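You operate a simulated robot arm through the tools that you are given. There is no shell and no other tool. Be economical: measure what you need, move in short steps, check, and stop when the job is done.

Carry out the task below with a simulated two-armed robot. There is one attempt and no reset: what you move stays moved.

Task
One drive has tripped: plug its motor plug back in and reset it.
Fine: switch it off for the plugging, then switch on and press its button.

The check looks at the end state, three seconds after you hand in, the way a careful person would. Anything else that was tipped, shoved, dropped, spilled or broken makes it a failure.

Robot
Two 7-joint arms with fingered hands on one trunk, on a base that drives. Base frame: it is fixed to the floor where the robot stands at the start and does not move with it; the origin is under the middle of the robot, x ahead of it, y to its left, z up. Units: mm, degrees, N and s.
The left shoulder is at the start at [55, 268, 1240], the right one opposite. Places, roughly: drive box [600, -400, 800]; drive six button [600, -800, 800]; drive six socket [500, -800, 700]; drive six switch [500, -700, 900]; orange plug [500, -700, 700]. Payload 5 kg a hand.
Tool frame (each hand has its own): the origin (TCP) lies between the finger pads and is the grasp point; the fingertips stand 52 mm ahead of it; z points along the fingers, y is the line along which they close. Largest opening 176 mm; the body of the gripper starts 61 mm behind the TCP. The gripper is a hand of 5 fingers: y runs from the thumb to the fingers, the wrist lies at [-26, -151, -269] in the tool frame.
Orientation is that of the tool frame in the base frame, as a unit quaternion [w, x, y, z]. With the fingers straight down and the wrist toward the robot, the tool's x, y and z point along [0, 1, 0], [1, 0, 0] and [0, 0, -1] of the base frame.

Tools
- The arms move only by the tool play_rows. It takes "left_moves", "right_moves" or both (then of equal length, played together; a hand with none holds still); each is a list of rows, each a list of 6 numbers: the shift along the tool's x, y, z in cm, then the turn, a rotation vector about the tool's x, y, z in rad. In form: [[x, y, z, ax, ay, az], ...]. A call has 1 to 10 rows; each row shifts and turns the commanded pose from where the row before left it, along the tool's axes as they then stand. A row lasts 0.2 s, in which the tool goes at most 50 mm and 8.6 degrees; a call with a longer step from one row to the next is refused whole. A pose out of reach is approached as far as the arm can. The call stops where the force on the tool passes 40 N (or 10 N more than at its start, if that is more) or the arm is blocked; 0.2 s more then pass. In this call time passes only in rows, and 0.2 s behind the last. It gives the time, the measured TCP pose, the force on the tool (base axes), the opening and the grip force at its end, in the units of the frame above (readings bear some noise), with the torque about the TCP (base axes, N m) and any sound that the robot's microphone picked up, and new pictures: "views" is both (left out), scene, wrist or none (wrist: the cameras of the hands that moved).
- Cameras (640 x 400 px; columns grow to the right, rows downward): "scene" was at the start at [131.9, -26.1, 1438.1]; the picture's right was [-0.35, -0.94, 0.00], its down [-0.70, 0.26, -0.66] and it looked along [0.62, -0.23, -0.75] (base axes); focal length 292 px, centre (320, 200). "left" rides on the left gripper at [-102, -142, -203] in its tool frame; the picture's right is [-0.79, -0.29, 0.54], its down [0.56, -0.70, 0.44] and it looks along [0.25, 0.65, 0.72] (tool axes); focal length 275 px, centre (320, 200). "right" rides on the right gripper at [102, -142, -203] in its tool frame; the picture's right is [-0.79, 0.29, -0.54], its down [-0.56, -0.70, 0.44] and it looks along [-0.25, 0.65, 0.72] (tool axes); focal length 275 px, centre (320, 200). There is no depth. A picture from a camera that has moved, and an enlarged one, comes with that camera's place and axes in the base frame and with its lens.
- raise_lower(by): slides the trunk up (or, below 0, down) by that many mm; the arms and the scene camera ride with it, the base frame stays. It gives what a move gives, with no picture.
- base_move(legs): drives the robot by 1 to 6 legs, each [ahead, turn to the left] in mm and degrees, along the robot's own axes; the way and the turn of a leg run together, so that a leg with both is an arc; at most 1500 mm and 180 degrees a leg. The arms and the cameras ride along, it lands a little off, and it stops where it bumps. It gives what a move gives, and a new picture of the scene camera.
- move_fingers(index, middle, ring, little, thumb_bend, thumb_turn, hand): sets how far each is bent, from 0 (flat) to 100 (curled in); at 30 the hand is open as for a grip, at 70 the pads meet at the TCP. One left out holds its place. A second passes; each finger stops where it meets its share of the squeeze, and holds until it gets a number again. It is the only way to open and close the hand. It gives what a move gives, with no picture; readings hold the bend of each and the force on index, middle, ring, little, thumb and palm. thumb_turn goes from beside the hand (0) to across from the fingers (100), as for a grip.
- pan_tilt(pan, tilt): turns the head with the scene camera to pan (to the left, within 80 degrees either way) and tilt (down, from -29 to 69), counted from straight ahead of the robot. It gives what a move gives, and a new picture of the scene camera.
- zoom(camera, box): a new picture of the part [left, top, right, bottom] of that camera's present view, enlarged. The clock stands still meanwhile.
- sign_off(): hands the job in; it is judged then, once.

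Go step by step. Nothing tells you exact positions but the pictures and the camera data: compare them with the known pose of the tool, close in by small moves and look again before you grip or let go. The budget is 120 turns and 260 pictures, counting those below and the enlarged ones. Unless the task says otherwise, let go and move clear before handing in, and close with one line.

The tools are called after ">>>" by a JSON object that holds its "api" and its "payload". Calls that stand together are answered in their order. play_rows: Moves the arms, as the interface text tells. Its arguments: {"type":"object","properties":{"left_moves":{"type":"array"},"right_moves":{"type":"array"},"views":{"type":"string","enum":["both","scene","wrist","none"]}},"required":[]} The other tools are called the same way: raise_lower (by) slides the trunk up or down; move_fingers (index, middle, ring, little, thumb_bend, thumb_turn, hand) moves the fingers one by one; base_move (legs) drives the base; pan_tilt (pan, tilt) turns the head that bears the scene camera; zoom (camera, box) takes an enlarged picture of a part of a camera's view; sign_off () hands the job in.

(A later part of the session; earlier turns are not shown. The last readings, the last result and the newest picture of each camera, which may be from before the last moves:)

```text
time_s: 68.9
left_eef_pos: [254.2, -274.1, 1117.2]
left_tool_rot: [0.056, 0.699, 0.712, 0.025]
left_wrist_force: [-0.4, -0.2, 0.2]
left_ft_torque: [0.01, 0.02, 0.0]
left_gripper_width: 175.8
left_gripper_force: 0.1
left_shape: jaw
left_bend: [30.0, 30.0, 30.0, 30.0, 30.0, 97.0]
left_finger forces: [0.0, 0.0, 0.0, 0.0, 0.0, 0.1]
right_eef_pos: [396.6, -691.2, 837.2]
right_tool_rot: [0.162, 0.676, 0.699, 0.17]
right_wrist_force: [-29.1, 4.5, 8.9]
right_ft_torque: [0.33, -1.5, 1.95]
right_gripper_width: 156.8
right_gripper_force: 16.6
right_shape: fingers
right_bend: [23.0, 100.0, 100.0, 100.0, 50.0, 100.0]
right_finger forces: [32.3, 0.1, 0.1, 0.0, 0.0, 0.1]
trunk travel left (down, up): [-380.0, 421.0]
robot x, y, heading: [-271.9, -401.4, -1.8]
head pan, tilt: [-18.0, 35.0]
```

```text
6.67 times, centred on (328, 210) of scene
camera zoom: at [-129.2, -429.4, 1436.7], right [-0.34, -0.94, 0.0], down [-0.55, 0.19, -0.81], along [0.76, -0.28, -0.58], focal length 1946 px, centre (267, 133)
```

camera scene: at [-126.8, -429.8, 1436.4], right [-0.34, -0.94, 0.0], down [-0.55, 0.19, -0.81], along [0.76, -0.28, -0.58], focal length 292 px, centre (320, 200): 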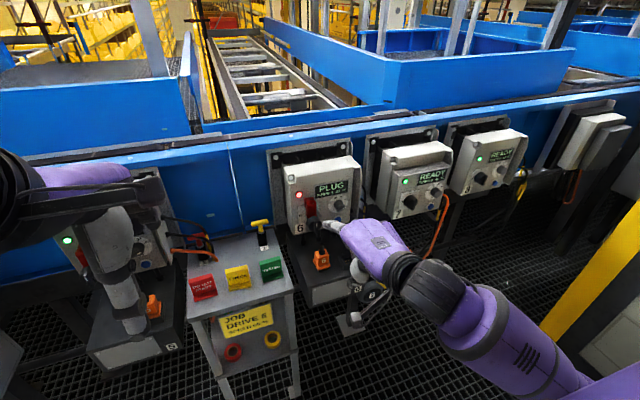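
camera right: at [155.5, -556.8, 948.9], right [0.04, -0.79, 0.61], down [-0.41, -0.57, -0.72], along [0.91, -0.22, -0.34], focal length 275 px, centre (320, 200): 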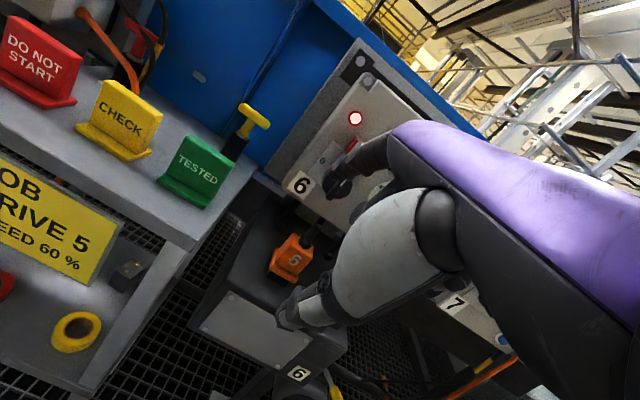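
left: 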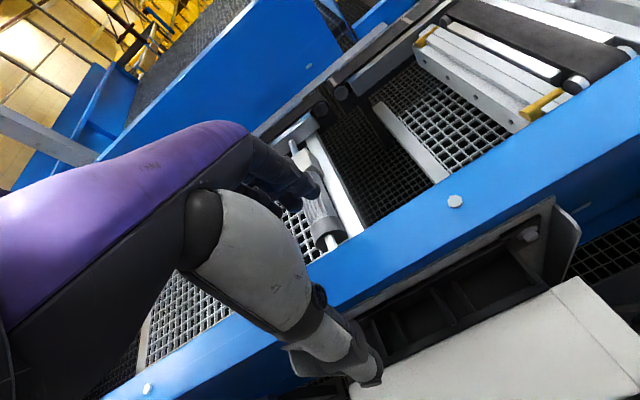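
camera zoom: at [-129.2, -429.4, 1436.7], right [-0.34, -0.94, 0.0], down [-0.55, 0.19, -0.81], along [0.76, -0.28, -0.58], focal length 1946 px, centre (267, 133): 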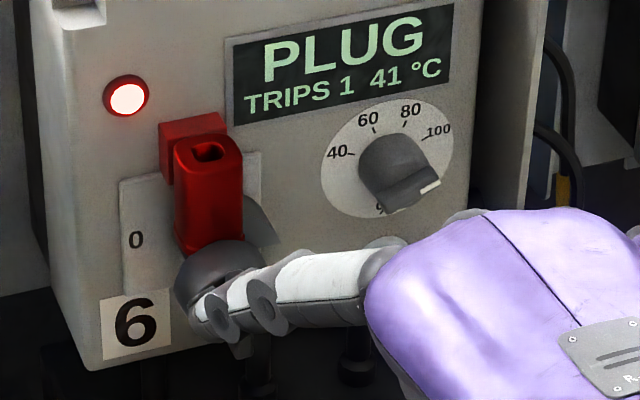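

The index has been deflected sideways against the knob. I pull straight back to free it and look again.

>>> {"api": "play_rows", "payload": {"right_moves": [[0, -0.7, -0.35, 0, 0, 0], [0, -1, -0.5, 0, 0, 0], [0, -1.3, -0.65, 0, 0, 0], [0, -1.3, -0.65, 0, 0, 0], [0, -1.3, -0.65, 0, 0, 0], [0, 0, 0, 0, 0, 0], [0, 0, 0, 0, 0, 0]], "views": "none"}}

>>> {"api": "zoom", "payload": {"camera": "right", "box": [216, 120, 376, 220]}}

>>> {"api": "zoom", "payload": {"camera": "scene", "box": [280, 180, 376, 240]}}

```text
time_s: 70.5
left_eef_pos: [257.0, -273.3, 1114.5]
left_tool_rot: [0.056, 0.699, 0.712, 0.025]
left_wrist_force: [-0.2, -0.3, 0.6]
left_ft_torque: [0.01, -0.03, 0.0]
left_gripper_width: 176.0
left_gripper_force: 0.1
left_shape: jaw
left_bend: [30.0, 30.0, 30.0, 30.0, 30.0, 97.0]
left_finger forces: [0.0, 0.0, 0.0, 0.1, 0.1, 0.1]
right_eef_pos: [336.3, -694.3, 834.1]
right_tool_rot: [0.161, 0.677, 0.698, 0.169]
right_wrist_force: [-0.4, -0.6, 0.0]
right_ft_torque: [-0.03, 0.04, -0.02]
right_gripper_width: 169.5
right_gripper_force: 0.0
right_shape: fingers
right_bend: [20.0, 100.0, 100.0, 100.0, 50.0, 100.0]
right_finger forces: [0.0, 0.1, 0.0, 0.1, 0.1, 0.1]
trunk travel left (down, up): [-380.0, 421.0]
robot x, y, heading: [-271.4, -399.6, -1.9]
head pan, tilt: [-18.0, 35.0]
```

```text
4.00 times, centred on (296, 170) of right
camera zoom: at [114.4, -600.1, 950.5], right [0.04, -0.79, 0.61], down [-0.41, -0.57, -0.72], along [0.91, -0.22, -0.34], focal length 1101 px, centre (416, 320)
```

zoom: 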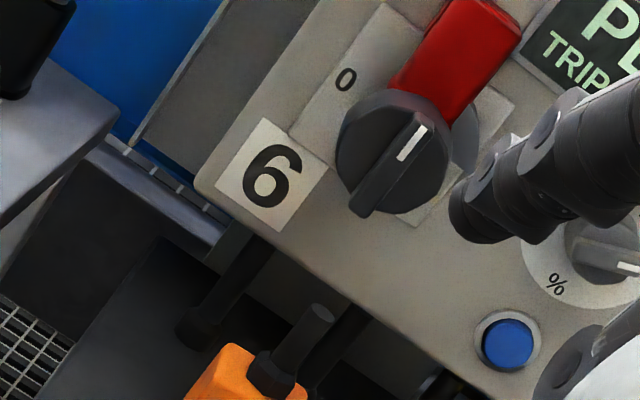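

```text
6.67 times, centred on (328, 210) of scene
camera zoom: at [-127.0, -429.6, 1436.4], right [-0.34, -0.94, 0.0], down [-0.55, 0.19, -0.81], along [0.76, -0.28, -0.58], focal length 1946 px, centre (267, 133)
```

zoom: 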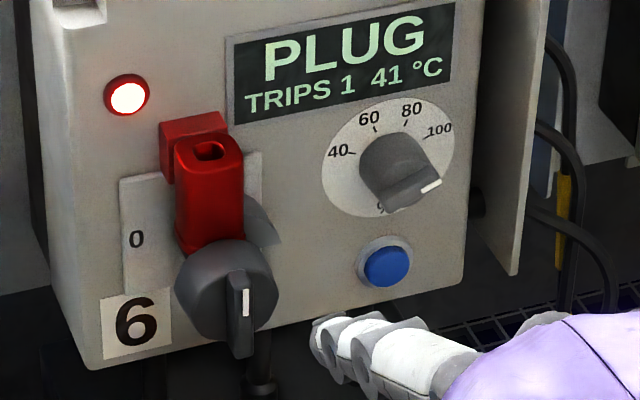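

The knob has not moved. A sideways push on one finger is too soft, so I'll grip the lever between thumb and fingers and twist; I retract a bit, open the hand and roll it to a palm-left pose.

>>> {"api": "play_rows", "payload": {"right_moves": [[0, -1.5, -0.8, 0, 0, 0.04], [0, -1.5, -1.2, 0, 0, 0.08], [0, 0, -1.5, 0, 0, 0.1], [0, 0, -1.5, 0, 0, 0.1], [0, 0, -1, 0, 0, 0.1], [0, 0, 0, 0, 0, 0.1], [0, 0, 0, 0, 0, 0.1], [0, 0, 0, 0, 0, 0.1], [0, 0, 0, 0, 0, 0.1], [0, 0, 0, 0, 0, 0]], "views": "none"}}

>>> {"api": "move_fingers", "payload": {"hand": "right", "index": 40, "middle": 40, "ring": 40, "little": 40, "thumb_bend": 40, "thumb_turn": 100}}

>>> {"api": "play_rows", "payload": {"right_moves": [[0, 0, 0, 0, 0, 0.05], [0, 0, 0, 0, 0, 0.1], [0, 0, 0, 0, 0, 0.1], [0, 0, 0, 0, 0, 0.1], [0, 0, 0, 0, 0, 0.1], [0, 0, 0, 0, 0, 0.1], [0, 0, 0, 0, 0, 0.1], [0, 0, 0, 0, 0, 0.1], [0, 0, 0, 0, 0, 0], [0, 0, 0, 0, 0, 0]], "views": "both"}}

```text
time_s: 72.9
left_eef_pos: [238.2, -277.5, 1126.1]
left_tool_rot: [0.067, 0.702, 0.708, 0.028]
left_wrist_force: [-4.4, -1.0, 2.0]
left_ft_torque: [0.17, -0.53, 0.13]
left_gripper_width: 175.8
left_gripper_force: 0.1
left_shape: jaw
left_bend: [30.0, 30.0, 30.0, 30.0, 30.0, 98.0]
left_finger forces: [0.0, 0.0, 0.0, 0.0, 0.0, 0.0]
right_eef_pos: [299.2, -722.4, 857.1]
right_tool_rot: [0.136, 0.886, 0.393, 0.205]
right_wrist_force: [-3.6, -1.3, 2.3]
right_ft_torque: [0.09, -0.22, 0.13]
right_gripper_width: 169.5
right_gripper_force: 0.1
right_shape: fingers
right_bend: [20.0, 100.0, 100.0, 100.0, 50.0, 100.0]
right_finger forces: [0.0, 0.1, 0.0, 0.1, 0.0, 0.0]
right hand out of reach, approached as far as the arm can: row 2, 3, 4, 5
trunk travel left (down, up): [-380.0, 421.0]
robot x, y, heading: [-272.6, -401.8, -2.0]
head pan, tilt: [-18.0, 35.0]
stopped in row 10 (right hand): the arm was blocked; the commanded pose is now the measured one
```

```text
time_s: 73.9
left_eef_pos: [242.7, -276.2, 1121.6]
left_tool_rot: [0.062, 0.702, 0.709, 0.025]
left_wrist_force: [-0.1, 0.0, -0.1]
left_ft_torque: [-0.02, 0.06, 0.0]
left_gripper_width: 175.9
left_gripper_force: 0.0
left_shape: jaw
left_bend: [30.0, 30.0, 30.0, 30.0, 30.0, 98.0]
left_finger forces: [0.0, 0.0, 0.0, 0.1, 0.1, 0.0]
right_eef_pos: [302.6, -720.4, 853.2]
right_tool_rot: [0.134, 0.886, 0.394, 0.202]
right_wrist_force: [0.7, 0.7, 0.2]
right_ft_torque: [-0.03, 0.04, 0.0]
right_gripper_width: 143.3
right_gripper_force: 0.0
right_shape: fingers
right_bend: [40.0, 40.0, 40.0, 40.0, 40.0, 99.0]
right_finger forces: [0.0, 0.0, 0.0, 0.0, 0.0, 0.1]
trunk travel left (down, up): [-380.0, 421.0]
robot x, y, heading: [-275.2, -400.4, -1.9]
head pan, tilt: [-18.0, 35.0]
```

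```text
time_s: 75.0
left_eef_pos: [227.8, -284.4, 1133.3]
left_tool_rot: [0.072, 0.703, 0.707, 0.021]
left_wrist_force: [-3.8, -1.3, 1.8]
left_ft_torque: [0.26, -0.45, 0.17]
left_gripper_width: 175.8
left_gripper_force: 0.0
left_shape: jaw
left_bend: [30.0, 30.0, 30.0, 30.0, 30.0, 97.0]
left_finger forces: [0.0, 0.0, 0.0, 0.1, 0.0, 0.0]
right_eef_pos: [280.2, -749.7, 852.4]
right_tool_rot: [0.148, 0.935, 0.244, 0.212]
right_wrist_force: [-3.5, -2.1, 0.7]
right_ft_torque: [0.18, -0.19, 0.2]
right_gripper_width: 143.4
right_gripper_force: 0.2
right_shape: fingers
right_bend: [40.0, 40.0, 40.0, 40.0, 40.0, 99.0]
right_finger forces: [0.1, 0.0, 0.1, 0.0, 0.1, 0.0]
trunk travel left (down, up): [-380.0, 421.0]
robot x, y, heading: [-276.6, -400.7, -2.1]
head pan, tilt: [-18.0, 35.0]
stopped in row 5 (right hand): the arm was blocked; the commanded pose is now the measured one
camera scene: at [-131.0, -431.3, 1437.0], right [-0.34, -0.94, 0.0], down [-0.55, 0.2, -0.81], along [0.76, -0.28, -0.58], focal length 292 px, centre (320, 200)
camera right: at [211.2, -543.6, 1006.2], right [-0.77, -0.56, 0.32], down [-0.51, 0.22, -0.83], along [0.39, -0.8, -0.46], focal length 275 px, centre (320, 200)
```

scene: 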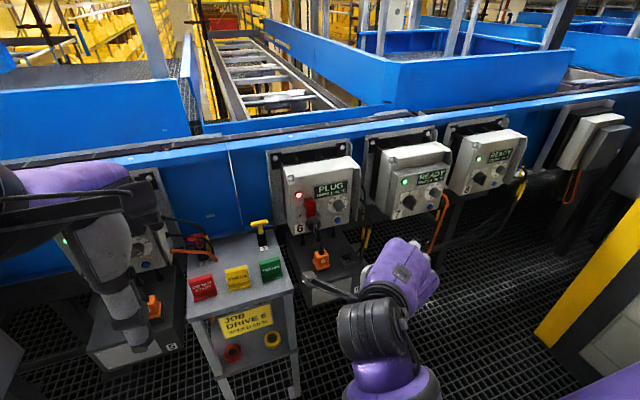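
right: 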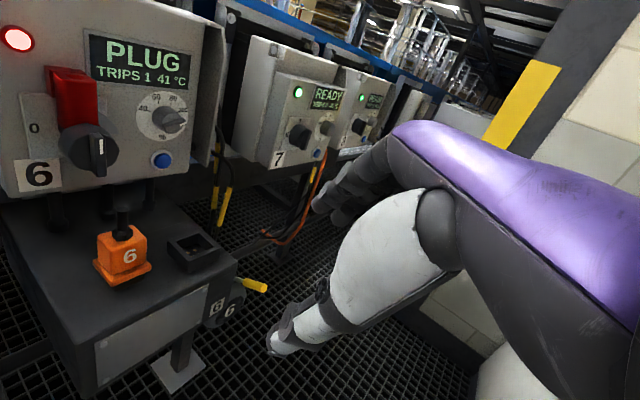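

The folded arm is jammed near the body. I back the base 130 mm for room, then move the hand forward and continue the rotation.

>>> {"api": "base_move", "payload": {"legs": [[-130, 0]]}}

```text
time_s: 76.5
left_eef_pos: [100.6, -279.5, 1129.8]
left_tool_rot: [0.072, 0.702, 0.708, 0.02]
left_wrist_force: [-1.8, -1.0, 1.2]
left_ft_torque: [0.05, -0.15, 0.1]
left_gripper_width: 176.2
left_gripper_force: 0.0
left_shape: jaw
left_bend: [30.0, 30.0, 30.0, 30.0, 30.0, 97.0]
left_finger forces: [0.0, 0.0, 0.0, 0.0, 0.0, 0.1]
right_eef_pos: [155.0, -746.6, 850.7]
right_tool_rot: [0.147, 0.935, 0.245, 0.211]
right_wrist_force: [-0.3, -0.6, 0.7]
right_ft_torque: [0.02, -0.05, 0.09]
right_gripper_width: 143.4
right_gripper_force: 0.0
right_shape: fingers
right_bend: [40.0, 40.0, 40.0, 40.0, 40.0, 99.0]
right_finger forces: [0.0, 0.0, 0.0, 0.1, 0.0, 0.0]
trunk travel left (down, up): [-380.0, 421.0]
robot x, y, heading: [-401.0, -395.5, -1.7]
head pan, tilt: [-18.0, 35.0]
camera scene: at [-257.1, -425.9, 1436.7], right [-0.34, -0.94, 0.0], down [-0.55, 0.19, -0.81], along [0.76, -0.28, -0.58], focal length 292 px, centre (320, 200)
```

scene: 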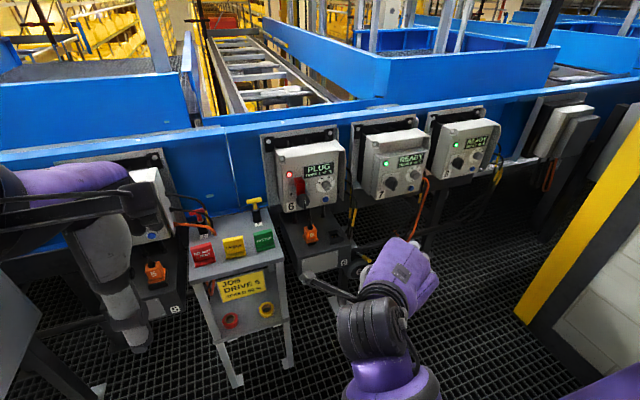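

>>> {"api": "play_rows", "payload": {"right_moves": [[1, 0.2, 0.45, 0, 0, 0], [2.2, 0.4, 1, 0, 0, 0], [2.2, 0.4, 1, 0, 0, 0], [2.2, 0.4, 1, 0, 0, 0], [2.2, 0.4, 1, 0, 0, 0], [2.2, 0.4, 1, 0, 0, 0], [2.2, 0.4, 1, 0, 0, 0], [2, 0.4, 1, 0, 0, 0], [0, 0, 0, 0, 0, 0]], "views": "none"}}

>>> {"api": "play_rows", "payload": {"right_moves": [[0, 0, 0, -0.004, 0.05, 0.035], [0, 0, 0, -0.0075, 0.092, 0.065], [0, 0, 0, -0.0075, 0.092, 0.065], [0, 0, 0, -0.0075, 0.092, 0.065], [0, 0, 0, -0.0075, 0.092, 0.065], [0, 0, 0, -0.0075, 0.092, 0.065], [0, 0, 0, -0.0075, 0.092, 0.065], [0, 0, 0, -0.0075, 0.092, 0.065], [0, 0, 0, -0.0075, 0.092, 0.065], [0, 0, 0, -0.004, 0.054, 0.038]], "views": "both"}}

```text
time_s: 77.5
left_eef_pos: [81.2, -298.8, 1150.1]
left_tool_rot: [0.088, 0.699, 0.709, 0.004]
left_wrist_force: [-4.3, -2.3, 2.1]
left_ft_torque: [0.38, -0.53, 0.24]
left_gripper_width: 175.8
left_gripper_force: 0.0
left_shape: jaw
left_bend: [30.0, 30.0, 30.0, 30.0, 30.0, 97.0]
left_finger forces: [0.0, 0.0, 0.0, 0.1, 0.1, 0.1]
right_eef_pos: [199.8, -760.9, 858.5]
right_tool_rot: [0.208, 0.919, 0.268, 0.202]
right_wrist_force: [-4.2, -2.2, 0.0]
right_ft_torque: [0.23, -0.29, 0.31]
right_gripper_width: 143.4
right_gripper_force: 0.1
right_shape: fingers
right_bend: [40.0, 40.0, 40.0, 40.0, 40.0, 99.0]
right_finger forces: [0.1, 0.1, 0.0, 0.1, 0.0, 0.0]
trunk travel left (down, up): [-380.0, 421.0]
robot x, y, heading: [-401.2, -394.2, -1.7]
head pan, tilt: [-18.0, 35.0]
stopped in row 4 (right hand): the arm was blocked; the commanded pose is now the measured one
```

```text
time_s: 79.7
left_eef_pos: [84.8, -295.9, 1146.9]
left_tool_rot: [0.085, 0.699, 0.71, 0.002]
left_wrist_force: [-0.5, -0.2, -0.7]
left_ft_torque: [-0.01, 0.01, 0.01]
left_gripper_width: 176.0
left_gripper_force: 0.1
left_shape: jaw
left_bend: [30.0, 30.0, 30.0, 30.0, 30.0, 97.0]
left_finger forces: [0.0, 0.0, 0.0, 0.0, 0.0, 0.0]
right_eef_pos: [202.0, -770.0, 856.8]
right_tool_rot: [0.067, 0.785, 0.095, 0.608]
right_wrist_force: [-0.1, 0.9, 0.3]
right_ft_torque: [-0.01, 0.02, 0.01]
right_gripper_width: 143.3
right_gripper_force: 0.0
right_shape: fingers
right_bend: [40.0, 40.0, 40.0, 40.0, 40.0, 99.0]
right_finger forces: [0.0, 0.0, 0.1, 0.0, 0.2, 0.1]
trunk travel left (down, up): [-380.0, 421.0]
robot x, y, heading: [-401.0, -396.3, -1.7]
head pan, tilt: [-18.0, 35.0]
camera scene: at [-255.6, -425.8, 1436.4], right [-0.34, -0.94, 0.0], down [-0.55, 0.19, -0.81], along [0.76, -0.28, -0.58], focal length 292 px, centre (320, 200)
camera right: at [22.5, -610.0, 971.1], right [-0.7, -0.47, -0.55], down [0.25, 0.56, -0.79], along [0.67, -0.69, -0.27], focal length 275 px, centre (320, 200)
```

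scene: 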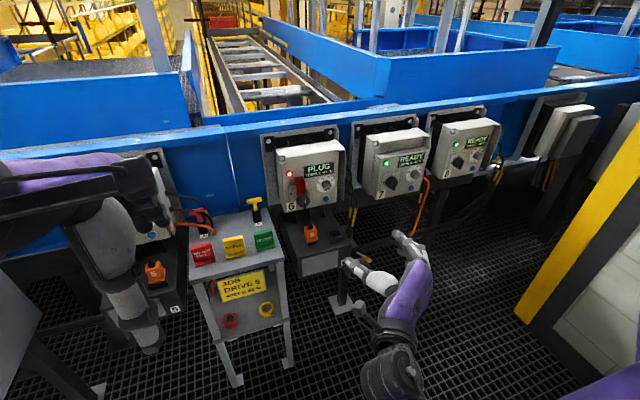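
right: 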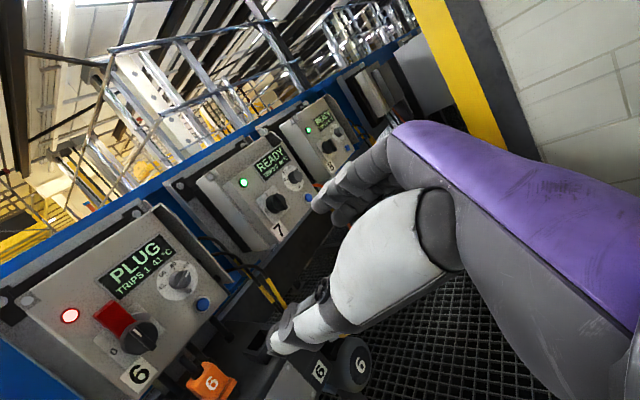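

The hand now points forward with palm left. I bring it in front of the knob in ramped steps.

>>> {"api": "play_rows", "payload": {"right_moves": [[0.2, -0.3, 0.6, 0, 0, 0], [0.5, -0.7, 1.4, 0, 0, 0], [0.7, -1.1, 2.1, 0, 0, 0], [0.9, -1.3, 2.5, 0, 0, 0], [0.9, -1.4, 2.7, 0, 0, 0], [0.9, -1.4, 2.7, 0, 0, 0], [0.9, -1.3, 2.5, 0, 0, 0], [0.7, -1.2, 2.3, 0, 0, 0], [0.6, -0.9, 1.6, 0, 0, 0], [0.3, -0.6, 1.1, 0, 0, 0]], "views": "none"}}

>>> {"api": "play_rows", "payload": {"right_moves": [[0, 0, 0, 0, 0, 0.04], [0, 0, 0, 0, 0, 0.06], [0, 0, 0, 0, 0, 0.06], [0, 0, 0, 0, 0, 0.05], [0, 0, 0, 0, 0, 0.02], [0, 0, 0, 0, 0, 0]], "views": "both"}}

```text
time_s: 81.0
left_eef_pos: [70.3, -306.7, 1158.9]
left_tool_rot: [0.094, 0.697, 0.711, -0.006]
left_wrist_force: [-4.0, -2.1, 0.3]
left_ft_torque: [0.34, -0.51, 0.27]
left_gripper_width: 176.1
left_gripper_force: 0.2
left_shape: jaw
left_bend: [30.0, 30.0, 30.0, 30.0, 30.0, 97.0]
left_finger forces: [0.1, 0.0, 0.0, 0.0, 0.0, 0.0]
right_eef_pos: [279.6, -730.0, 849.2]
right_tool_rot: [0.083, 0.785, 0.104, 0.605]
right_wrist_force: [-3.5, -2.3, 0.8]
right_ft_torque: [0.03, -0.01, 0.25]
right_gripper_width: 143.5
right_gripper_force: 0.0
right_shape: fingers
right_bend: [40.0, 40.0, 40.0, 40.0, 40.0, 99.0]
right_finger forces: [0.0, 0.1, 0.0, 0.0, 0.0, 0.0]
trunk travel left (down, up): [-380.0, 421.0]
robot x, y, heading: [-399.3, -393.2, -1.7]
head pan, tilt: [-18.0, 35.0]
stopped in row 6 (right hand): the arm was blocked; the commanded pose is now the measured one
```

```text
time_s: 82.6
left_eef_pos: [60.1, -314.2, 1169.0]
left_tool_rot: [0.101, 0.695, 0.712, -0.016]
left_wrist_force: [-4.2, -3.5, 1.3]
left_ft_torque: [0.4, -0.46, 0.28]
left_gripper_width: 175.8
left_gripper_force: 0.2
left_shape: jaw
left_bend: [30.0, 30.0, 30.0, 30.0, 30.0, 97.0]
left_finger forces: [0.0, 0.0, 0.0, 0.0, 0.1, 0.0]
right_eef_pos: [263.1, -754.8, 850.3]
right_tool_rot: [0.052, 0.789, 0.065, 0.609]
right_wrist_force: [-2.6, -3.1, -0.9]
right_ft_torque: [0.01, -0.05, 0.34]
right_gripper_width: 143.4
right_gripper_force: 0.0
right_shape: fingers
right_bend: [40.0, 40.0, 40.0, 40.0, 40.0, 99.0]
right_finger forces: [0.0, 0.0, 0.0, 0.0, 0.1, 0.1]
trunk travel left (down, up): [-380.0, 421.0]
robot x, y, heading: [-403.7, -392.8, -2.2]
head pan, tilt: [-18.0, 35.0]
stopped in row 6 (right hand): the arm was blocked; the commanded pose is now the measured one
camera scene: at [-259.9, -428.4, 1437.0], right [-0.34, -0.94, 0.0], down [-0.55, 0.2, -0.81], along [0.76, -0.28, -0.58], focal length 292 px, centre (320, 200)
camera right: at [87.8, -596.3, 974.4], right [-0.71, -0.41, -0.57], down [0.26, 0.6, -0.76], along [0.66, -0.69, -0.32], focal length 275 px, centre (320, 200)
```

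scene: 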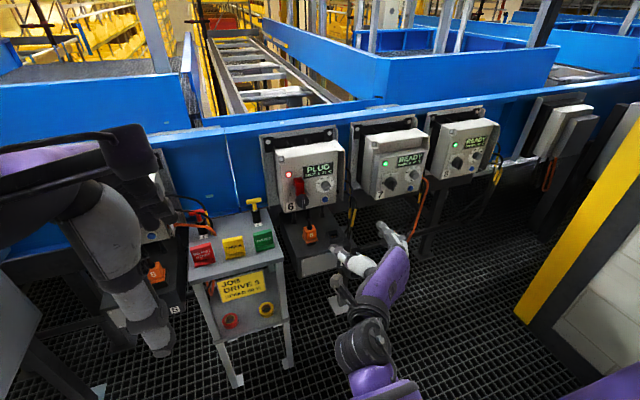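
right: 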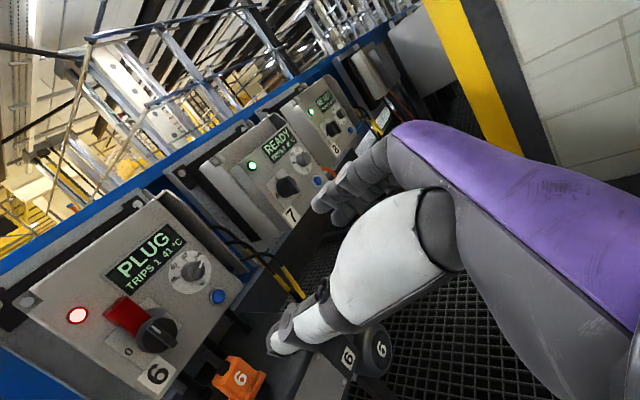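

The elbow is trapped in front of the chest in this pose. I'll undo it and go to the opposite yaw (fingers down, thumb on the right, elbow outward), where the thumb can push the lever in its strong direction; first back to the standard pose.

>>> {"api": "play_rows", "payload": {"right_moves": [[0, 0, 0, 0.03, -0.025, -0.033], [0, 0, 0, 0.059, -0.05, -0.065], [0, 0, 0, 0.059, -0.05, -0.065], [0, 0, 0, 0.059, -0.05, -0.065], [0, 0, 0, 0.059, -0.05, -0.065], [0, 0, 0, 0.059, -0.05, -0.065], [0, 0, 0, 0.059, -0.05, -0.065], [0, 0, 0, 0.059, -0.05, -0.065], [0, 0, 0, 0.059, -0.05, -0.065], [0, 0, 0, 0.059, -0.05, -0.065]], "views": "none"}}

>>> {"api": "play_rows", "payload": {"right_moves": [[0, 0, 0, 0.059, -0.05, -0.065], [0, 0, 0, 0.059, -0.05, -0.065], [0, 0, 0, 0.059, -0.05, -0.065], [0, 0, 0, 0.059, -0.05, -0.065], [0, 0, 0, 0.059, -0.05, -0.065], [0, 0, 0, 0.059, -0.05, -0.065], [0, 0, 0, 0.059, -0.05, -0.065], [0, 0, 0, 0.059, -0.05, -0.065], [0, 0, 0, 0.04, -0.03, -0.045], [0, 0, 0, 0, 0, 0]], "views": "scene"}}

```text
time_s: 84.8
left_eef_pos: [64.2, -311.9, 1164.5]
left_tool_rot: [0.099, 0.694, 0.713, -0.017]
left_wrist_force: [0.0, -0.8, 0.0]
left_ft_torque: [0.01, 0.02, 0.0]
left_gripper_width: 176.1
left_gripper_force: 0.1
left_shape: jaw
left_bend: [30.0, 30.0, 30.0, 30.0, 30.0, 97.0]
left_finger forces: [0.1, 0.1, 0.0, 0.0, 0.0, 0.0]
right_eef_pos: [266.2, -750.1, 847.4]
right_tool_rot: [0.026, 0.833, 0.445, 0.327]
right_wrist_force: [0.5, 0.4, -1.4]
right_ft_torque: [0.04, -0.06, 0.0]
right_gripper_width: 142.9
right_gripper_force: 0.0
right_shape: fingers
right_bend: [40.0, 40.0, 40.0, 40.0, 40.0, 99.0]
right_finger forces: [0.0, 0.0, 0.1, 0.0, 0.1, 0.0]
trunk travel left (down, up): [-380.0, 421.0]
robot x, y, heading: [-402.8, -390.5, -1.7]
head pan, tilt: [-18.0, 35.0]
```

```text
time_s: 87.0
left_eef_pos: [64.9, -312.4, 1164.4]
left_tool_rot: [0.099, 0.694, 0.713, -0.017]
left_wrist_force: [-1.0, 0.1, -0.4]
left_ft_torque: [0.03, -0.01, -0.01]
left_gripper_width: 176.0
left_gripper_force: 0.1
left_shape: jaw
left_bend: [30.0, 30.0, 30.0, 30.0, 30.0, 97.0]
left_finger forces: [0.1, 0.0, 0.0, 0.0, 0.0, 0.0]
right_eef_pos: [266.9, -749.2, 848.1]
right_tool_rot: [-0.002, 0.708, 0.706, 0.004]
right_wrist_force: [-0.6, 0.0, 0.5]
right_ft_torque: [0.0, 0.01, 0.02]
right_gripper_width: 143.4
right_gripper_force: 0.1
right_shape: fingers
right_bend: [40.0, 40.0, 40.0, 40.0, 40.0, 99.0]
right_finger forces: [0.0, 0.0, 0.1, 0.1, 0.0, 0.0]
trunk travel left (down, up): [-380.0, 421.0]
robot x, y, heading: [-402.4, -396.5, -1.7]
head pan, tilt: [-18.0, 35.0]
camera scene: at [-255.4, -425.8, 1436.4], right [-0.34, -0.94, 0.0], down [-0.55, 0.19, -0.81], along [0.76, -0.28, -0.58], focal length 292 px, centre (320, 200)
```

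scene: 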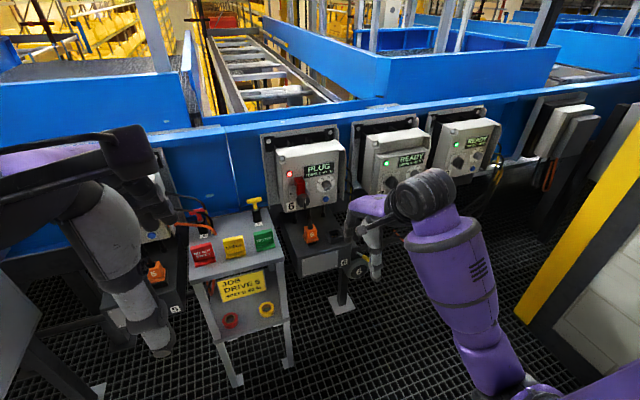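

Standard pose is back. Now I yaw the hand the other way.

>>> {"api": "play_rows", "payload": {"right_moves": [[0, 0, -0.3, 0, 0, -0.05], [0, 0, -0.5, 0, 0, -0.1], [0, 0, -0.5, 0, 0, -0.1], [0, 0, -0.5, 0, 0, -0.1], [0, 0, -0.5, 0, 0, -0.1], [0, 0, -0.5, 0, 0, -0.1], [0, 0, -0.5, 0, 0, -0.1], [0, 0, 0, 0, 0, -0.1], [0, 0, 0, 0, 0, -0.1], [0, 0, 0, 0, 0, -0.1]], "views": "none"}}

>>> {"api": "play_rows", "payload": {"right_moves": [[0, 0, 0, 0, 0, -0.1], [0, 0, 0, 0, 0, -0.1], [0, 0, 0, 0, 0, -0.1], [0, 0, 0, 0, 0, -0.1], [0, 0, 0, 0, 0, -0.1], [0, 0, 0, 0, 0, -0.1], [0, 0, 0, 0, 0, -0.02], [0, 0, 0, 0, 0, 0]], "views": "both"}}

>>> {"api": "move_fingers", "payload": {"hand": "right", "index": 100, "middle": 100, "ring": 100, "little": 100, "thumb_bend": 30}}

```text
time_s: 89.2
left_eef_pos: [64.6, -311.8, 1164.5]
left_tool_rot: [0.097, 0.695, 0.713, -0.017]
left_wrist_force: [-0.6, -0.1, 0.3]
left_ft_torque: [0.01, 0.0, 0.01]
left_gripper_width: 176.0
left_gripper_force: 0.1
left_shape: jaw
left_bend: [30.0, 30.0, 30.0, 30.0, 30.0, 97.0]
left_finger forces: [0.0, 0.1, 0.0, 0.0, 0.0, 0.0]
right_eef_pos: [266.6, -751.2, 879.4]
right_tool_rot: [0.0, 0.307, 0.952, 0.005]
right_wrist_force: [-0.6, 0.4, -1.1]
right_ft_torque: [0.0, -0.01, -0.01]
right_gripper_width: 143.4
right_gripper_force: 0.1
right_shape: fingers
right_bend: [40.0, 40.0, 40.0, 40.0, 40.0, 99.0]
right_finger forces: [0.0, 0.0, 0.0, 0.0, 0.0, 0.0]
trunk travel left (down, up): [-380.0, 421.0]
robot x, y, heading: [-398.0, -393.8, -1.7]
head pan, tilt: [-18.0, 35.0]
```

```text
time_s: 91.0
left_eef_pos: [64.2, -311.9, 1164.1]
left_tool_rot: [0.099, 0.695, 0.712, -0.017]
left_wrist_force: [-0.3, 0.5, 0.3]
left_ft_torque: [0.02, 0.02, -0.03]
left_gripper_width: 176.2
left_gripper_force: 0.0
left_shape: jaw
left_bend: [30.0, 30.0, 30.0, 30.0, 30.0, 97.0]
left_finger forces: [0.0, 0.0, 0.0, 0.0, 0.0, 0.1]
right_eef_pos: [265.7, -750.9, 879.3]
right_tool_rot: [0.002, 0.002, 1.0, 0.004]
right_wrist_force: [-0.3, -0.1, 0.3]
right_ft_torque: [-0.02, -0.01, 0.0]
right_gripper_width: 143.6
right_gripper_force: 0.1
right_shape: fingers
right_bend: [40.0, 40.0, 40.0, 40.0, 40.0, 99.0]
right_finger forces: [0.1, 0.0, 0.0, 0.1, 0.0, 0.1]
trunk travel left (down, up): [-380.0, 421.0]
robot x, y, heading: [-400.1, -395.5, -1.8]
head pan, tilt: [-18.0, 35.0]
camera scene: at [-255.3, -425.8, 1436.3], right [-0.34, -0.94, 0.0], down [-0.55, 0.19, -0.81], along [0.76, -0.28, -0.58], focal length 292 px, centre (320, 200)
camera right: at [163.6, -893.8, 1080.3], right [0.79, 0.28, 0.55], down [0.56, -0.7, -0.45], along [0.26, 0.66, -0.71], focal length 275 px, centre (320, 200)
```

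scene: 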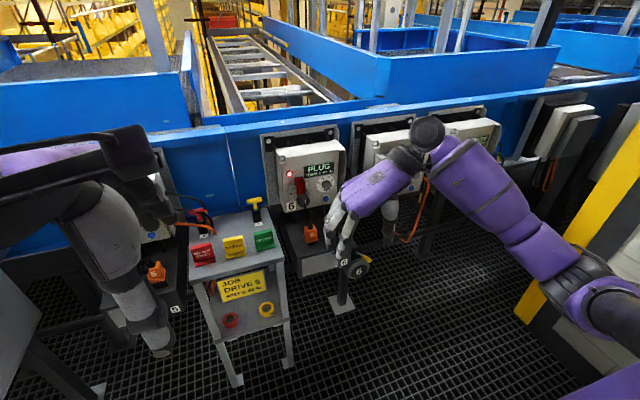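
right: 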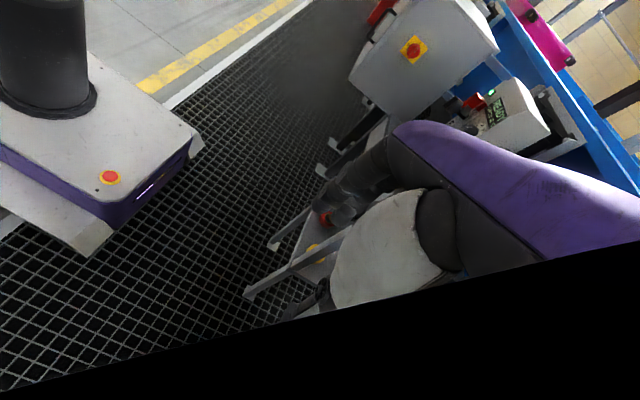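

```text
time_s: 92.0
left_eef_pos: [63.9, -312.3, 1165.8]
left_tool_rot: [0.099, 0.695, 0.712, -0.018]
left_wrist_force: [-0.6, -0.3, -0.4]
left_ft_torque: [-0.01, -0.03, 0.0]
left_gripper_width: 176.1
left_gripper_force: 0.0
left_shape: jaw
left_bend: [30.0, 30.0, 30.0, 30.0, 30.0, 97.0]
left_finger forces: [0.0, 0.1, 0.0, 0.0, 0.0, 0.0]
right_eef_pos: [265.4, -750.1, 879.8]
right_tool_rot: [0.002, 0.002, 1.0, 0.005]
right_wrist_force: [-0.7, 0.1, 0.7]
right_ft_torque: [-0.02, 0.02, -0.02]
right_gripper_width: 115.6
right_gripper_force: 0.2
right_shape: fingers
right_bend: [98.0, 100.0, 100.0, 100.0, 30.0, 98.0]
right_finger forces: [0.1, 0.1, 0.1, 0.1, 0.1, 0.1]
trunk travel left (down, up): [-380.0, 421.0]
robot x, y, heading: [-399.8, -395.2, -1.7]
head pan, tilt: [-18.0, 35.0]
```

The arm sits comfortably now, elbow out. I check the thumb tip in the scene view.

>>> {"api": "zoom", "payload": {"camera": "scene", "box": [300, 150, 460, 250]}}

>>> {"api": "zoom", "payload": {"camera": "right", "box": [0, 0, 640, 400]}}

```text
4.00 times, centred on (380, 200) of scene
camera zoom: at [-255.3, -425.8, 1436.4], right [-0.34, -0.94, 0.0], down [-0.55, 0.19, -0.81], along [0.76, -0.28, -0.58], focal length 1168 px, centre (80, 200)
```

zoom: 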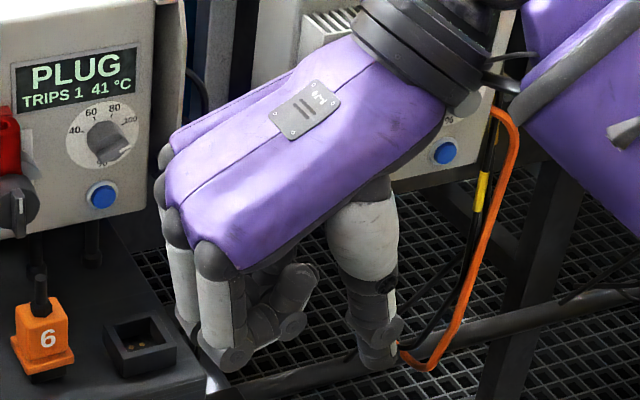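

```text
1.00 times, centred on (320, 200) of right (not enlarged: the box is as wide or as high as the picture)
camera zoom: at [163.5, -893.7, 1080.3], right [0.79, 0.28, 0.55], down [0.56, -0.7, -0.45], along [0.26, 0.66, -0.71], focal length 275 px, centre (320, 200)
```

zoom: 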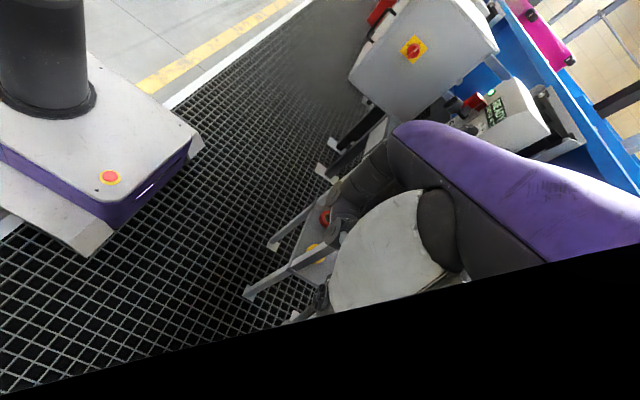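

The thumb tip is about 102 mm right and 43 mm below the TCP; the fist sits higher on the left. I drive 100 mm nearer for reach, then move so the lever will pass between thumb and fist.

>>> {"api": "base_move", "payload": {"legs": [[100, 0]]}}

>>> {"api": "play_rows", "payload": {"right_moves": [[0, 0.5, -0.2, 0, 0, 0], [0, 1.5, -0.4, 0, 0, 0], [0, 2.2, -0.5, 0, 0, 0], [0, 2.5, -0.5, 0, 0, 0], [0, 2.5, -0.2, 0, 0, 0], [0, 2.5, 0, 0, 0, 0], [0, 2.2, 0, 0, 0, 0], [0, 1.6, 0, 0, 0, 0], [0, 1, 0, 0, 0, 0], [0, 0, 0, 0, 0, 0]], "views": "scene"}}

>>> {"api": "zoom", "payload": {"camera": "scene", "box": [260, 140, 420, 240]}}

```text
time_s: 93.3
left_eef_pos: [165.4, -315.7, 1163.4]
left_tool_rot: [0.097, 0.695, 0.712, -0.018]
left_wrist_force: [1.3, 0.0, -0.9]
left_ft_torque: [-0.02, 0.22, -0.08]
left_gripper_width: 175.8
left_gripper_force: 0.1
left_shape: jaw
left_bend: [30.0, 30.0, 30.0, 30.0, 30.0, 97.0]
left_finger forces: [0.1, 0.0, 0.0, 0.1, 0.0, 0.0]
right_eef_pos: [368.6, -753.2, 878.4]
right_tool_rot: [0.002, 0.002, 1.0, 0.004]
right_wrist_force: [1.4, 0.3, -0.2]
right_ft_torque: [0.08, 0.17, 0.04]
right_gripper_width: 124.8
right_gripper_force: 0.1
right_shape: fingers
right_bend: [100.0, 100.0, 100.0, 100.0, 30.0, 98.0]
right_finger forces: [0.1, 0.1, 0.0, 0.0, 0.1, 0.0]
trunk travel left (down, up): [-380.0, 421.0]
robot x, y, heading: [-298.8, -397.0, -1.8]
head pan, tilt: [-18.0, 35.0]
camera scene: at [-153.4, -429.0, 1436.0], right [-0.34, -0.94, 0.0], down [-0.55, 0.19, -0.81], along [0.76, -0.28, -0.59], focal length 292 px, centre (320, 200)
```

scene: 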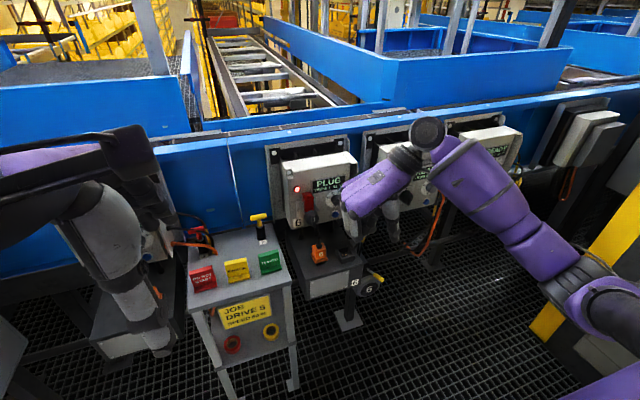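

```text
time_s: 95.5
left_eef_pos: [152.8, -322.5, 1173.4]
left_tool_rot: [0.104, 0.692, 0.713, -0.025]
left_wrist_force: [-0.8, 0.6, -0.5]
left_ft_torque: [0.01, -0.02, 0.01]
left_gripper_width: 175.6
left_gripper_force: 0.0
left_shape: jaw
left_bend: [30.0, 30.0, 30.0, 30.0, 30.0, 97.0]
left_finger forces: [0.0, 0.1, 0.0, 0.0, 0.0, 0.1]
right_eef_pos: [355.6, -588.7, 908.7]
right_tool_rot: [0.009, 0.001, 1.0, 0.004]
right_wrist_force: [0.3, 0.1, 0.7]
right_ft_torque: [0.02, -0.01, -0.04]
right_gripper_width: 124.9
right_gripper_force: 0.1
right_shape: fingers
right_bend: [100.0, 100.0, 100.0, 100.0, 30.0, 98.0]
right_finger forces: [0.0, 0.0, 0.0, 0.1, 0.0, 0.1]
trunk travel left (down, up): [-380.0, 421.0]
robot x, y, heading: [-298.6, -397.9, -1.9]
head pan, tilt: [-18.0, 35.0]
camera scene: at [-155.4, -429.1, 1436.3], right [-0.34, -0.94, 0.0], down [-0.55, 0.19, -0.81], along [0.76, -0.28, -0.58], focal length 292 px, centre (320, 200)
```

scene: 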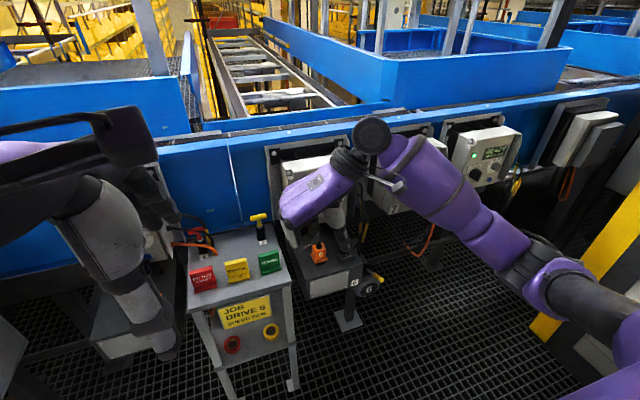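

```text
4.00 times, centred on (340, 190) of scene
camera zoom: at [-155.4, -429.1, 1436.3], right [-0.34, -0.94, 0.0], down [-0.55, 0.19, -0.81], along [0.76, -0.28, -0.58], focal length 1168 px, centre (240, 240)
```

zoom: 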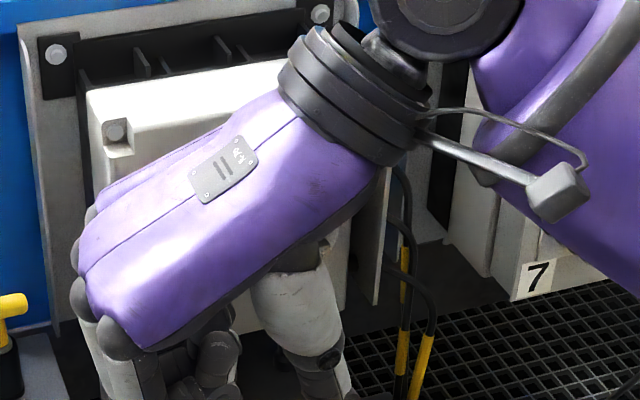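

>>> {"api": "play_rows", "payload": {"right_moves": [[-0.5, 0, 0, 0, 0, 0], [-1.2, 0, 0, 0, 0, 0], [-1.8, 0, 0, 0, 0, 0], [-2, 0, 0, 0, 0, 0], [-2, 0, 0, 0, 0, 0], [-1.5, 0, 0, 0, 0, 0], [-1, 0, 0, 0, 0, 0], [-0.5, 0, 0, 0, 0, 0], [0, 0, 0, 0, 0, 0]], "views": "scene"}}

>>> {"api": "zoom", "payload": {"camera": "scene", "box": [260, 150, 388, 230]}}

>>> {"api": "zoom", "payload": {"camera": "left", "box": [0, 0, 640, 400]}}

```text
time_s: 97.5
left_eef_pos: [153.5, -323.0, 1174.0]
left_tool_rot: [0.105, 0.693, 0.713, -0.026]
left_wrist_force: [-0.2, -0.3, 0.0]
left_ft_torque: [0.03, 0.01, -0.01]
left_gripper_width: 175.8
left_gripper_force: 0.0
left_shape: jaw
left_bend: [30.0, 30.0, 30.0, 30.0, 30.0, 98.0]
left_finger forces: [0.0, 0.0, 0.0, 0.0, 0.0, 0.0]
right_eef_pos: [458.5, -587.8, 911.6]
right_tool_rot: [0.009, 0.002, 1.0, 0.004]
right_wrist_force: [-0.6, 0.9, -0.4]
right_ft_torque: [-0.02, -0.02, 0.0]
right_gripper_width: 125.1
right_gripper_force: 0.2
right_shape: fingers
right_bend: [100.0, 100.0, 100.0, 100.0, 30.0, 98.0]
right_finger forces: [0.0, 0.1, 0.1, 0.0, 0.0, 0.0]
trunk travel left (down, up): [-380.0, 421.0]
robot x, y, heading: [-302.0, -396.7, -1.8]
head pan, tilt: [-18.0, 35.0]
camera scene: at [-155.2, -428.7, 1436.4], right [-0.34, -0.94, 0.0], down [-0.55, 0.19, -0.81], along [0.76, -0.28, -0.58], focal length 292 px, centre (320, 200)
```

scene: 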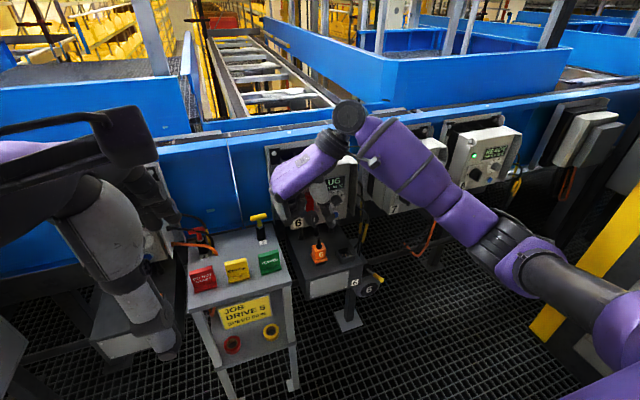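

```text
5.00 times, centred on (324, 190) of scene
camera zoom: at [-155.2, -428.7, 1436.4], right [-0.34, -0.94, 0.0], down [-0.55, 0.19, -0.81], along [0.76, -0.28, -0.58], focal length 1460 px, centre (300, 250)
```

zoom: 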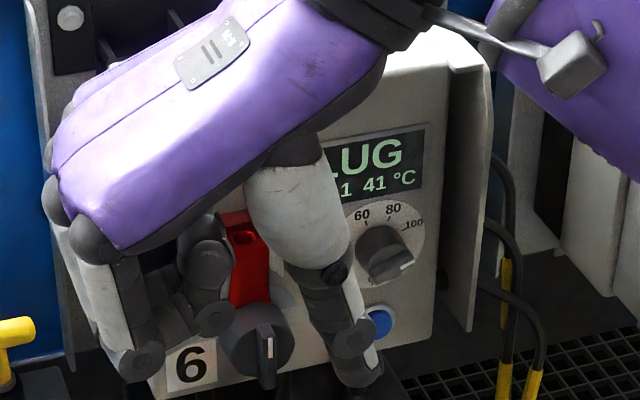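

```text
1.00 times, centred on (320, 200) of left (not enlarged: the box is as wide or as high as the picture)
camera zoom: at [-8.7, -391.4, 1375.6], right [-0.21, -0.89, -0.41], down [-0.66, 0.44, -0.61], along [0.72, 0.14, -0.68], focal length 275 px, centre (320, 200)
```

zoom: 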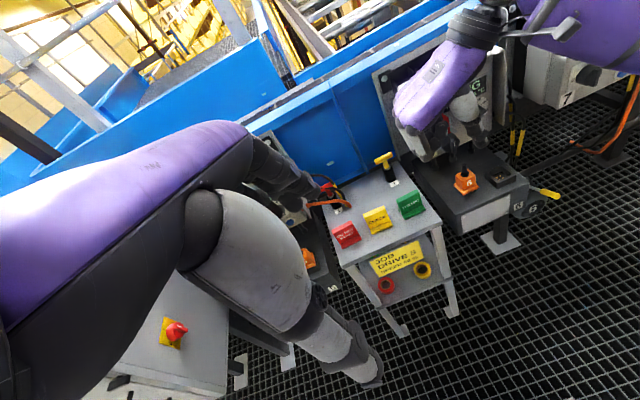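

The thumb tip is at about [458,-694,867], well right of the lever. I advance ~62 mm and lower 10 mm.

>>> {"api": "play_rows", "payload": {"right_moves": [[-0.6, 0, 0.2, 0, 0, 0], [-1.2, 0, 0.3, 0, 0, 0], [-1.4, 0, 0.3, 0, 0, 0], [-1.4, 0, 0.2, 0, 0, 0], [-1, 0, 0, 0, 0, 0], [-0.6, 0, 0, 0, 0, 0], [0, 0, 0, 0, 0, 0]], "views": "none"}}

>>> {"api": "zoom", "payload": {"camera": "scene", "box": [260, 150, 388, 230]}}

>>> {"api": "zoom", "payload": {"camera": "left", "box": [400, 80, 528, 160]}}

```text
time_s: 99.0
left_eef_pos: [138.5, -331.5, 1184.9]
left_tool_rot: [0.111, 0.692, 0.713, -0.034]
left_wrist_force: [-2.7, -0.3, 0.9]
left_ft_torque: [0.23, -0.28, 0.17]
left_gripper_width: 176.1
left_gripper_force: 0.1
left_shape: jaw
left_bend: [30.0, 30.0, 30.0, 30.0, 30.0, 98.0]
left_finger forces: [0.0, 0.1, 0.1, 0.0, 0.1, 0.0]
right_eef_pos: [506.3, -589.8, 913.1]
right_tool_rot: [0.014, -0.001, 1.0, 0.004]
right_wrist_force: [-1.0, -5.3, 0.5]
right_ft_torque: [0.69, -0.13, -0.16]
right_gripper_width: 124.9
right_gripper_force: 0.1
right_shape: fingers
right_bend: [100.0, 100.0, 100.0, 100.0, 30.0, 98.0]
right_finger forces: [0.0, 0.0, 0.0, 0.0, 0.1, 0.0]
trunk travel left (down, up): [-380.0, 421.0]
robot x, y, heading: [-298.6, -399.2, -1.6]
head pan, tilt: [-18.0, 35.0]
stopped in row 7 (right hand): the force on the tool passed its limit at 46 N (the readings are from after the stop); the commanded pose is now the measured one
```

```text
5.00 times, centred on (324, 190) of scene
camera zoom: at [-158.0, -430.9, 1437.0], right [-0.34, -0.94, 0.0], down [-0.55, 0.2, -0.81], along [0.76, -0.28, -0.58], focal length 1460 px, centre (300, 250)
```

zoom: 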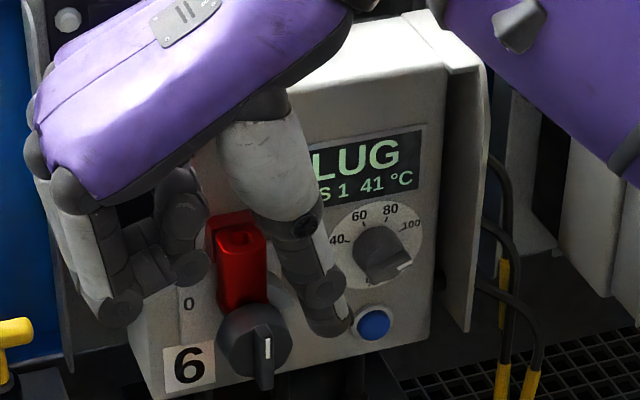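

```text
5.00 times, centred on (464, 120) of left
camera zoom: at [-23.5, -397.4, 1388.0], right [-0.21, -0.89, -0.39], down [-0.66, 0.43, -0.62], along [0.72, 0.13, -0.68], focal length 1376 px, centre (-400, 600)
```

zoom: 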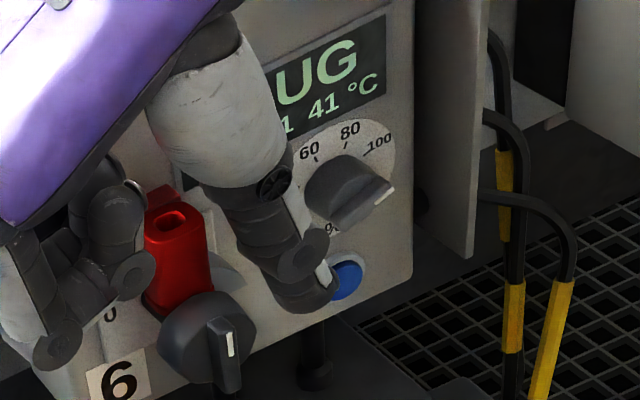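

It stopped on a force spike; I let it settle to read the true contact force.

>>> {"api": "play_rows", "payload": {"right_moves": [[0, 0, 0, 0, 0, 0], [0, 0, 0, 0, 0, 0], [0, 0, 0, 0, 0, 0]], "views": "none"}}

>>> {"api": "zoom", "payload": {"camera": "scene", "box": [260, 140, 388, 220]}}

```text
time_s: 99.8
left_eef_pos: [140.6, -328.9, 1182.7]
left_tool_rot: [0.11, 0.69, 0.714, -0.034]
left_wrist_force: [0.1, -1.5, 0.2]
left_ft_torque: [0.09, -0.07, 0.05]
left_gripper_width: 176.1
left_gripper_force: 0.0
left_shape: jaw
left_bend: [30.0, 30.0, 30.0, 30.0, 30.0, 98.0]
left_finger forces: [0.1, 0.0, 0.0, 0.0, 0.0, 0.0]
right_eef_pos: [507.2, -587.7, 909.1]
right_tool_rot: [0.012, -0.001, 1.0, 0.003]
right_wrist_force: [-0.8, -0.9, -0.9]
right_ft_torque: [0.12, -0.01, 0.01]
right_gripper_width: 124.8
right_gripper_force: 0.0
right_shape: fingers
right_bend: [100.0, 100.0, 100.0, 100.0, 30.0, 98.0]
right_finger forces: [0.0, 0.0, 0.0, 0.1, 0.1, 0.0]
trunk travel left (down, up): [-380.0, 421.0]
robot x, y, heading: [-300.4, -395.6, -1.7]
head pan, tilt: [-18.0, 35.0]
```

```text
5.00 times, centred on (324, 180) of scene
camera zoom: at [-155.7, -429.6, 1436.3], right [-0.34, -0.94, 0.0], down [-0.55, 0.19, -0.81], along [0.76, -0.28, -0.58], focal length 1460 px, centre (300, 300)
```

zoom: 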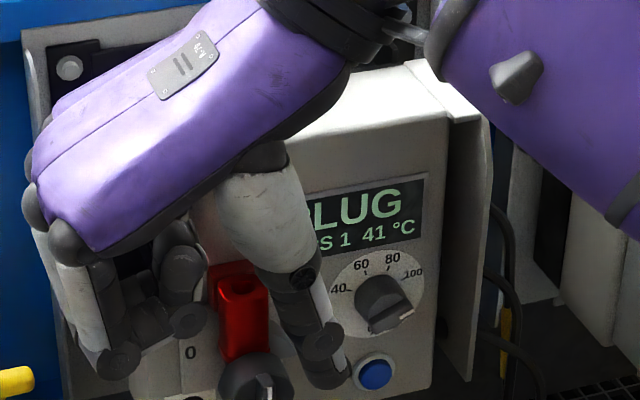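

No lasting contact. I continue very gently: down, then slightly forward.

>>> {"api": "play_rows", "payload": {"right_moves": [[0, 0, 0.2, 0, 0, 0], [0, 0, 0.4, 0, 0, 0], [0, 0, 0.4, 0, 0, 0], [-0.2, 0, 0.2, 0, 0, 0], [-0.4, 0, 0, 0, 0, 0], [-0.4, 0, 0, 0, 0, 0], [-0.3, 0, 0, 0, 0, 0], [0, 0, 0, 0, 0, 0]], "views": "none"}}

>>> {"api": "zoom", "payload": {"camera": "scene", "box": [260, 160, 388, 240]}}

>>> {"api": "zoom", "payload": {"camera": "left", "box": [400, 90, 528, 170]}}

```text
time_s: 101.6
left_eef_pos: [139.4, -329.1, 1183.1]
left_tool_rot: [0.11, 0.69, 0.714, -0.034]
left_wrist_force: [0.1, 0.2, -0.3]
left_ft_torque: [0.01, 0.01, 0.02]
left_gripper_width: 176.2
left_gripper_force: 0.0
left_shape: jaw
left_bend: [30.0, 30.0, 30.0, 30.0, 30.0, 98.0]
left_finger forces: [0.0, 0.0, 0.1, 0.0, 0.0, 0.0]
right_eef_pos: [518.4, -586.7, 899.5]
right_tool_rot: [0.011, -0.002, 1.0, 0.003]
right_wrist_force: [-38.1, 2.5, -4.3]
right_ft_torque: [-0.17, -1.84, -0.05]
right_gripper_width: 124.9
right_gripper_force: 28.9
right_shape: fingers
right_bend: [100.0, 100.0, 100.0, 100.0, 30.0, 98.0]
right_finger forces: [0.1, 0.0, 0.1, 58.0, 0.0, 0.0]
trunk travel left (down, up): [-380.0, 421.0]
robot x, y, heading: [-304.0, -397.9, -1.6]
head pan, tilt: [-18.0, 35.0]
```

```text
5.00 times, centred on (324, 200) of scene
camera zoom: at [-157.8, -428.6, 1436.5], right [-0.34, -0.94, 0.0], down [-0.55, 0.19, -0.81], along [0.76, -0.28, -0.58], focal length 1460 px, centre (300, 200)
```

zoom: 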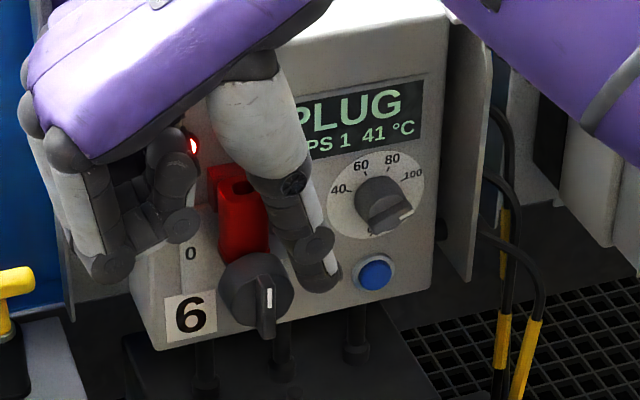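

```text
5.00 times, centred on (464, 130) of left
camera zoom: at [-22.0, -394.9, 1386.6], right [-0.21, -0.9, -0.39], down [-0.66, 0.43, -0.62], along [0.72, 0.13, -0.68], focal length 1376 px, centre (-400, 550)
```

zoom: 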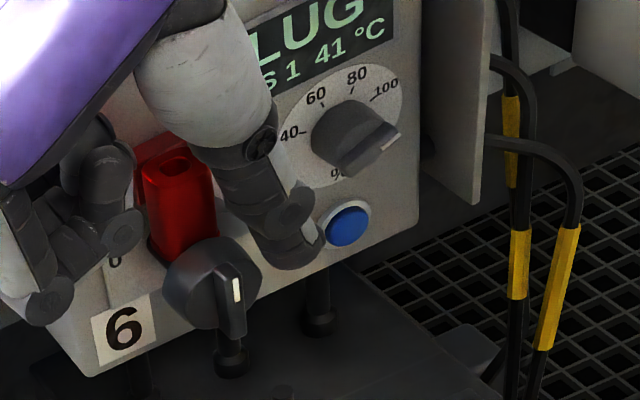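

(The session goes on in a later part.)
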